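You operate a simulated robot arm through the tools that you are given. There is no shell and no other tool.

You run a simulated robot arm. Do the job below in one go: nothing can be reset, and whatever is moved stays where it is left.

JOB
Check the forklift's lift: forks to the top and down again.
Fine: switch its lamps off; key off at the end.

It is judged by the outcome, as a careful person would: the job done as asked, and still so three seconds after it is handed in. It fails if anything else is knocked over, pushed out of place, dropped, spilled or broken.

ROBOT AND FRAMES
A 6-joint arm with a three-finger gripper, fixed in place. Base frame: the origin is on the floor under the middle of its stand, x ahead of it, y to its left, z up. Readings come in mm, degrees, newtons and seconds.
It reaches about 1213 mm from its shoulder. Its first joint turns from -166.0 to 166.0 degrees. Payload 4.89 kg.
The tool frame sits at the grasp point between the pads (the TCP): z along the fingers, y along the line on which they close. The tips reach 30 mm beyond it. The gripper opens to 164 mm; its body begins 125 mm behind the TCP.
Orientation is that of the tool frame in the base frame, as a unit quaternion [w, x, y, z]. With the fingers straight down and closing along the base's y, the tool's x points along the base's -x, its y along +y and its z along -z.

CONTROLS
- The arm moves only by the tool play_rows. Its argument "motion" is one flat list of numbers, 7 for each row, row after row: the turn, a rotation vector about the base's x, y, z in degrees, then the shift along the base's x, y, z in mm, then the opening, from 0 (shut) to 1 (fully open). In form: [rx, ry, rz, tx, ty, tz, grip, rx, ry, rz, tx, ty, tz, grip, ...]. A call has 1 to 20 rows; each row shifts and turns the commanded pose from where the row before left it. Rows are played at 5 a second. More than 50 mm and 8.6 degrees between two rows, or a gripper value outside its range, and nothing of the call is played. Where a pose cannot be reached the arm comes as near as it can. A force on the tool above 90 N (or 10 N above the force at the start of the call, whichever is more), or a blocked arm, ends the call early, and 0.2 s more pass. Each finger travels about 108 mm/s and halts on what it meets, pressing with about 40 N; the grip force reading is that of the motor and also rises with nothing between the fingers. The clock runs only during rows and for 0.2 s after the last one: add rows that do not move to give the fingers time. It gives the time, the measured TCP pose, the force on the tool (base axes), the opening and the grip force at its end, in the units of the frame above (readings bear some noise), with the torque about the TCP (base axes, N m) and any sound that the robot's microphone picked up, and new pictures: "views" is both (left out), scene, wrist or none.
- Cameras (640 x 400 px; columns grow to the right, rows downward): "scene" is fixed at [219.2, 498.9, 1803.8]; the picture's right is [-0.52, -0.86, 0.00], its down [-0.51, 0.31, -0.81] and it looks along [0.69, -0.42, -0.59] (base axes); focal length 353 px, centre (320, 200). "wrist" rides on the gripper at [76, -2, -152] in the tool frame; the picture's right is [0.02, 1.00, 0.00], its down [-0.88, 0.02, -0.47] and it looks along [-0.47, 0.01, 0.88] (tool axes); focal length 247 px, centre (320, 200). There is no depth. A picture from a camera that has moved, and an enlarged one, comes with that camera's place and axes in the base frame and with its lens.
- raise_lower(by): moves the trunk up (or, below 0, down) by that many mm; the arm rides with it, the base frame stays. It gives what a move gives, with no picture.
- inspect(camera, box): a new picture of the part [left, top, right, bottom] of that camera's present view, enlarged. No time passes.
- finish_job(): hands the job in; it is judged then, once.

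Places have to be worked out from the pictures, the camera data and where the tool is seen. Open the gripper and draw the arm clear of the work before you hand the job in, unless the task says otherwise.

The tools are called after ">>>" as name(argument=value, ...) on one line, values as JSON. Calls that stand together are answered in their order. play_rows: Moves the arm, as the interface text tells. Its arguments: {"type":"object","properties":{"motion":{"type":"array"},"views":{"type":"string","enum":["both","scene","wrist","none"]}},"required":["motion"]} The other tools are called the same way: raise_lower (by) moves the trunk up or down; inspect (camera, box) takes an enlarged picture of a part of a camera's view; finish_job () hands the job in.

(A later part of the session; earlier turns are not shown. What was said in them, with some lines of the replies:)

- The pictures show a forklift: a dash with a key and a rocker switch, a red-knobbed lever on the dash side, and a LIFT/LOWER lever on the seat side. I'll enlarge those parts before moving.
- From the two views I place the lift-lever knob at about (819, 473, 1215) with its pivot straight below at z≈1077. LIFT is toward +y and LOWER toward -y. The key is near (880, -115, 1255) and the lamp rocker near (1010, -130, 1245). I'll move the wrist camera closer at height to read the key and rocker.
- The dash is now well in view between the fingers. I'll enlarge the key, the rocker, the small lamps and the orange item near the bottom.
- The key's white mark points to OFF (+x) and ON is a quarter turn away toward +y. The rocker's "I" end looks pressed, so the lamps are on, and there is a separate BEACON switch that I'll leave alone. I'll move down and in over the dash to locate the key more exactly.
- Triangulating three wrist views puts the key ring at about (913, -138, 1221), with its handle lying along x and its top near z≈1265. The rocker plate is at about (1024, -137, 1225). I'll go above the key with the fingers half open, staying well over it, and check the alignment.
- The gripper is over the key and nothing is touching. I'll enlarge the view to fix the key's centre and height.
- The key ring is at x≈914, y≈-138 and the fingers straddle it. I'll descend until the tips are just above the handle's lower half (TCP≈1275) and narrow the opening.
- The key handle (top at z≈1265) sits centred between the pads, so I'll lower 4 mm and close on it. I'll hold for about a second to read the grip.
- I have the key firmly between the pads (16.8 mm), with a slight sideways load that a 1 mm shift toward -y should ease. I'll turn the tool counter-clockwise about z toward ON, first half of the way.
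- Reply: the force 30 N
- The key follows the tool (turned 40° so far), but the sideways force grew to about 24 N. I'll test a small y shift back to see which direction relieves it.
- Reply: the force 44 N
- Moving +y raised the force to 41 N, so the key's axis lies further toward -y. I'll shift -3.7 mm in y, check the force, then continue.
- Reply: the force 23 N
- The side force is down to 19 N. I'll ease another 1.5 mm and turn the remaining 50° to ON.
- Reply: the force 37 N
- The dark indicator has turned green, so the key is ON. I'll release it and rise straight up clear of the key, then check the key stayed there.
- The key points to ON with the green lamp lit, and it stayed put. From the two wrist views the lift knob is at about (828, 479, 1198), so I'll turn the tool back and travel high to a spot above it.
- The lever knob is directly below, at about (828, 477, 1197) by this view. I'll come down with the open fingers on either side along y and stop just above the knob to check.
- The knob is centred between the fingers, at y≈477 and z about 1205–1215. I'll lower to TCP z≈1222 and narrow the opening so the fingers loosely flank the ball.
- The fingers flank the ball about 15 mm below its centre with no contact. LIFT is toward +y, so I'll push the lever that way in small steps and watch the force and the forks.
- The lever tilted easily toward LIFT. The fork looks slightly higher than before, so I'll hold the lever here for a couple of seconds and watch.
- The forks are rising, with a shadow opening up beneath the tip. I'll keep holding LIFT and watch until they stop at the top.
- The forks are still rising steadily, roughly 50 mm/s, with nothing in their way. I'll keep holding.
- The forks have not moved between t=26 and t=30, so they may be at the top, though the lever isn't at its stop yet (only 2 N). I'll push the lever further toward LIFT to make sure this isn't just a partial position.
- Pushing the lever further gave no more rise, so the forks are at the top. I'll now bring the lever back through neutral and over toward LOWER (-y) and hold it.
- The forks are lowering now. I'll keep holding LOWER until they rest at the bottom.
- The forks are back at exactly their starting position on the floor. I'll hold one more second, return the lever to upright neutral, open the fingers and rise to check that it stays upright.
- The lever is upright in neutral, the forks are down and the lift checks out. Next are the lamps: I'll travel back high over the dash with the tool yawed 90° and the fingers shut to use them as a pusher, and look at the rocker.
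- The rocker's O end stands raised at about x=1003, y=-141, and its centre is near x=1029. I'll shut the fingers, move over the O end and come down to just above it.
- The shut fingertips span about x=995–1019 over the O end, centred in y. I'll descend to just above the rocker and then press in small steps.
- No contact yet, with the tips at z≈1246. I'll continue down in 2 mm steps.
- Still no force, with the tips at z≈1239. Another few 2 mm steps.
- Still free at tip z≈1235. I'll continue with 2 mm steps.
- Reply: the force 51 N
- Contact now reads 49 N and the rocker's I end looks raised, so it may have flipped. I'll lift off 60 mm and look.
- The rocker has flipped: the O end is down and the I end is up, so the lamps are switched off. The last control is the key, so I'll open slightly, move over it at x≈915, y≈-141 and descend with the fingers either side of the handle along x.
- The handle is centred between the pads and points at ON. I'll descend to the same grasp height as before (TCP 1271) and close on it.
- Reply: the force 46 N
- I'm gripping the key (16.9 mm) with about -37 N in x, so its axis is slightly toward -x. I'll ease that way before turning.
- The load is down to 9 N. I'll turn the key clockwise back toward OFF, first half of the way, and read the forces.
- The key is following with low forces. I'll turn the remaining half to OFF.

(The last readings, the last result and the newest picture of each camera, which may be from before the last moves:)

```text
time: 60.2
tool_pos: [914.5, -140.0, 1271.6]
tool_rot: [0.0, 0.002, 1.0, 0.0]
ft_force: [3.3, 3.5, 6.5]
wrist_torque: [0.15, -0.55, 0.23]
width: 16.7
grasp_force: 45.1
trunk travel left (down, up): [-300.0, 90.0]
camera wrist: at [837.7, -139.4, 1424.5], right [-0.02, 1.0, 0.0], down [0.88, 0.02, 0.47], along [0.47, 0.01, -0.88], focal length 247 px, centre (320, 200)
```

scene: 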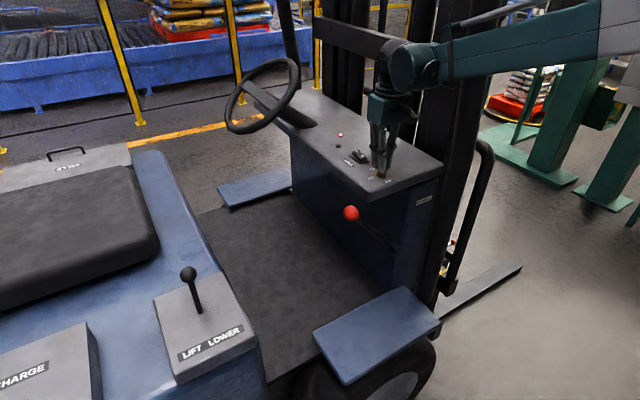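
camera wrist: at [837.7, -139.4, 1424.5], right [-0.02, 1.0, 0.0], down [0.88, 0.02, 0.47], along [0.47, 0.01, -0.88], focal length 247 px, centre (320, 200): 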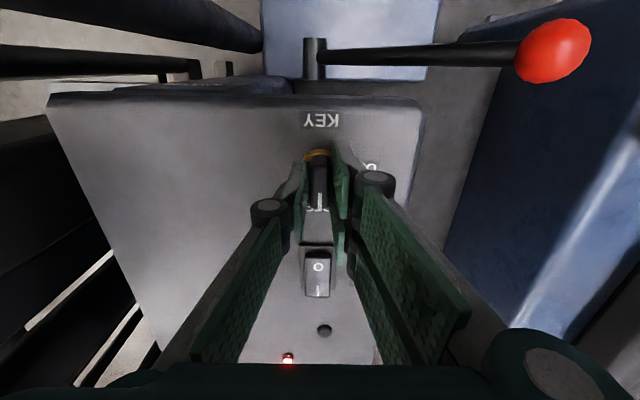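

The green lamp has gone out, so the key is at OFF. I'll open, rise straight up and draw back clear, then check everything.

>>> play_rows(motion=[0, 0, 0, 0, 0, 0, 0.15, 0, 0, 0, 0, 0, 0, 0.3, 0, 0, 0, 0, 0, 0, 0.4, 0, 0, 0, 0, 0, 30, 0.4, 0, 0, 0, 0, 0, 40, 0.4, 0, 0, 0, 0, 0, 45, 0.4, 0, 0, 0, 0, 0, 45, 0.5, 0, 0, 0, -25, 10, 40, 0.7, 0, 0, 0, -35, 20, 20, 1, 0, 0, 0, -40, 20, 20, 1, 0, 0, 0, 0, 0, 0, 1], views="both")

>>> inspect(camera="scene", box=[320, 110, 420, 200])

>>> inspect(camera="wrist", box=[230, 120, 390, 320])

>>> inspect(camera="scene", box=[390, 180, 540, 340])

```text
time: 62.6
tool_pos: [813.6, -88.3, 1513.8]
tool_rot: [0.001, 0.001, 1.0, 0.0]
ft_force: [-2.7, 1.3, 1.2]
wrist_torque: [-0.11, -0.29, 0.03]
width: 164.1
grasp_force: 0.1
trunk travel left (down, up): [-300.0, 90.0]
camera wrist: at [736.9, -88.2, 1665.8], right [-0.02, 1.0, 0.0], down [0.88, 0.02, 0.47], along [0.47, 0.01, -0.88], focal length 247 px, centre (320, 200)
```

scene: 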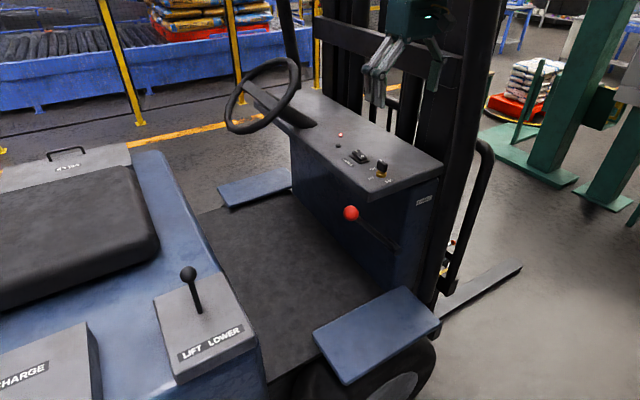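
wrist: 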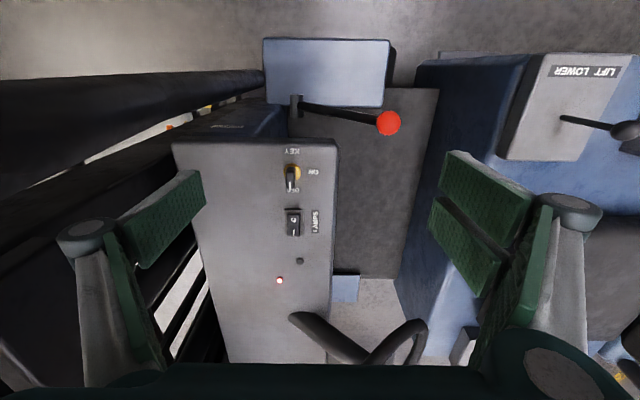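

```text
4.44 times, centred on (370, 155) of scene
camera zoom: at [219.2, 498.9, 1803.8], right [-0.52, -0.86, 0.0], down [-0.51, 0.31, -0.81], along [0.69, -0.42, -0.59], focal length 1570 px, centre (98, 400)
```

zoom: 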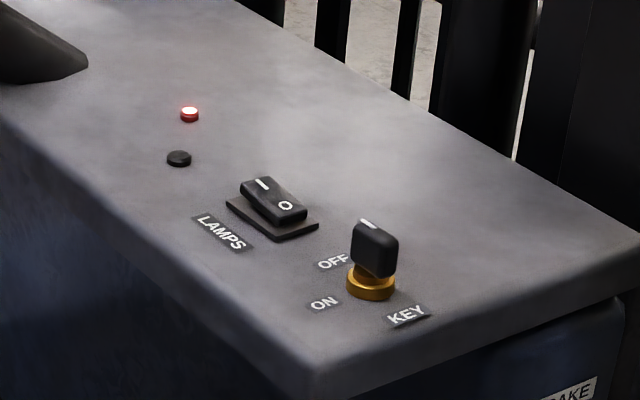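

```text
2.00 times, centred on (310, 220) of wrist
camera zoom: at [736.9, -88.2, 1665.8], right [-0.02, 1.0, 0.0], down [0.88, 0.02, 0.47], along [0.47, 0.01, -0.88], focal length 494 px, centre (340, 160)
```

zoom: 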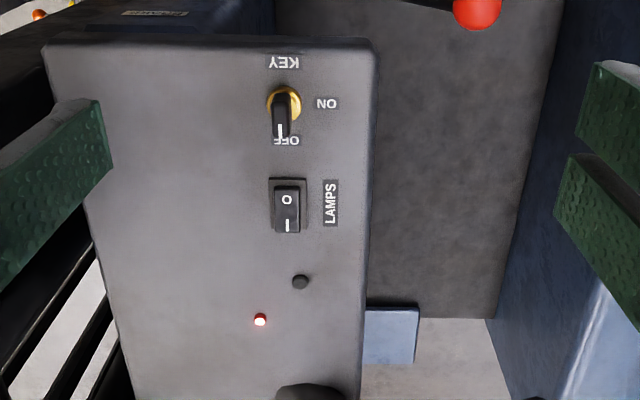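

```text
2.50 times, centred on (465, 260) of scene
camera zoom: at [219.2, 498.9, 1803.8], right [-0.52, -0.86, 0.0], down [-0.51, 0.31, -0.81], along [0.69, -0.42, -0.59], focal length 883 px, centre (-42, 50)
```

zoom: 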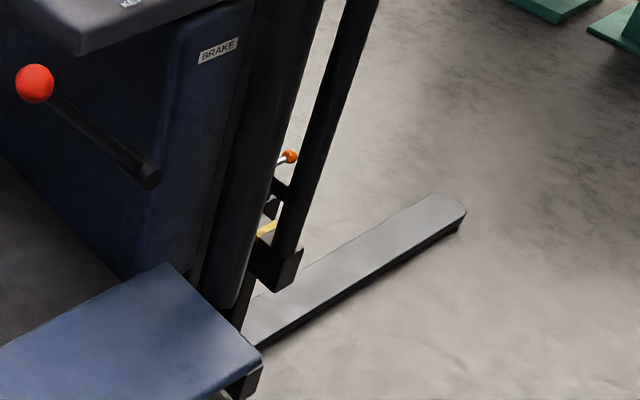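

The key is at OFF with the green lamp dark, the LAMPS rocker is at O, the lift lever is neutral and the forks are down. I'll draw the arm back to about its starting place before handing in.

>>> play_rows(motion=[0, 0, 0, -32, 32, 9, 1, 0, 0, 0, -32, 32, 9, 1, 0, 0, 0, -32, 32, 9, 1, 0, 0, 0, -32, 32, 9, 1, 0, 0, 0, -32, 32, 9, 1, 0, 0, 0, -32, 32, 9, 1, 0, 0, 0, -32, 32, 9, 1, 0, 0, 0, -32, 32, 9, 1, 0, 0, 0, -32, 32, 9, 1, 0, 0, 0, -32, 32, 9, 1, 0, 0, 0, 0, 0, 0, 1], views="both")

>>> inspect(camera="wrist", box=[130, 180, 270, 370])

>>> inspect(camera="scene", box=[140, 240, 280, 390])

```text
time: 65.0
tool_pos: [492.4, 230.9, 1603.9]
tool_rot: [0.0, 0.0, 1.0, 0.0]
ft_force: [-0.9, -0.2, 0.7]
wrist_torque: [-0.06, -0.21, 0.02]
width: 163.7
grasp_force: 0.1
trunk travel left (down, up): [-300.0, 90.0]
camera wrist: at [416.2, 231.5, 1755.8], right [-0.02, 1.0, 0.0], down [0.88, 0.02, 0.47], along [0.47, 0.01, -0.88], focal length 247 px, centre (320, 200)
```

scene: 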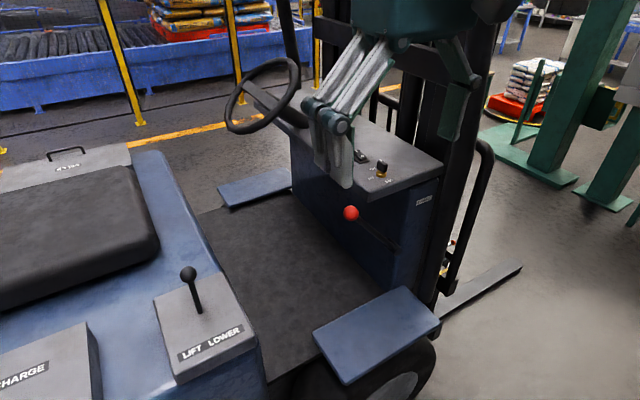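
wrist: 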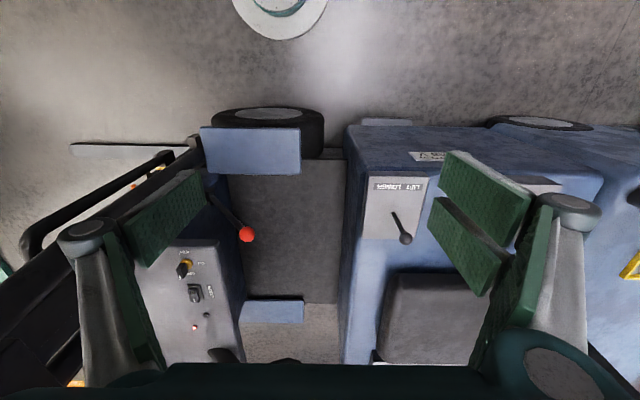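

```text
2.11 times, centred on (200, 275) of wrist
camera zoom: at [416.2, 231.5, 1755.8], right [-0.02, 1.0, 0.0], down [0.88, 0.02, 0.47], along [0.47, 0.01, -0.88], focal length 520 px, centre (573, 42)
```

zoom: 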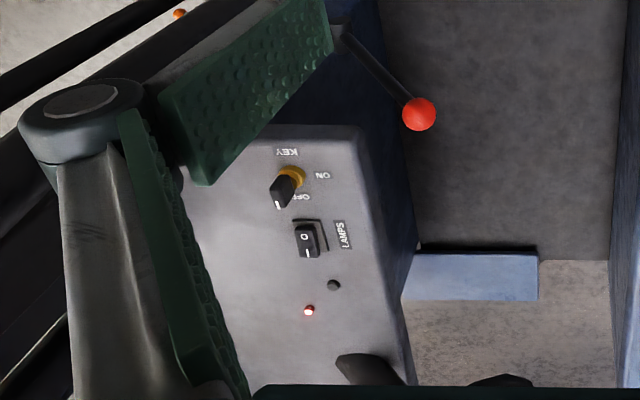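

```text
2.67 times, centred on (210, 315) of scene
camera zoom: at [219.2, 498.9, 1803.8], right [-0.52, -0.86, 0.0], down [-0.51, 0.31, -0.81], along [0.69, -0.42, -0.59], focal length 942 px, centre (613, -107)
```

zoom: 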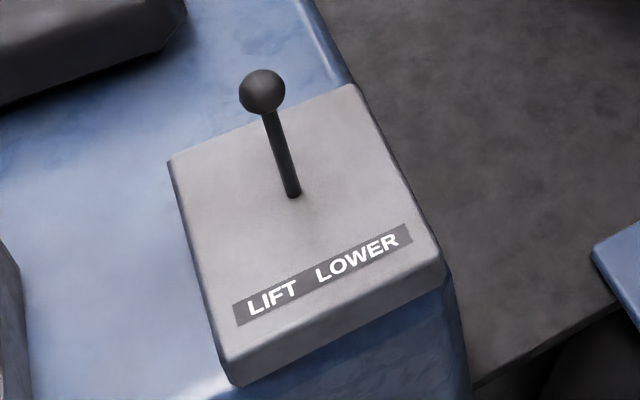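

The arm is clear with the gripper open. The forks went to the top and came down again, the lever is neutral, the lamps are off and the key is off. The brake lever and beacon switch were not touched, so I'm handing the job in.

>>> finish_job()

```text
The job is handed in.
```

The forklift's lift works: the forks went up to their stop and came back down to where they started on the floor. I held LIFT for several seconds after they stopped and pushed the lever further, and they rose no higher.

- **Lamps:** the LAMPS switch is at O. I couldn't see the lamps themselves from the cameras, so this is from the switch position.
- **Key:** it is back at OFF, and the green light that came on with it has gone out.
- **Lift lever:** it is upright in neutral.
- **Left alone:** I didn't touch the brake lever or the separate BEACON switch.

An unlabelled red light on the dash was lit at the start and stayed lit throughout, including with the key and LAMPS switch off. I don't know what it indicates.

The arm is drawn back clear with the gripper open.
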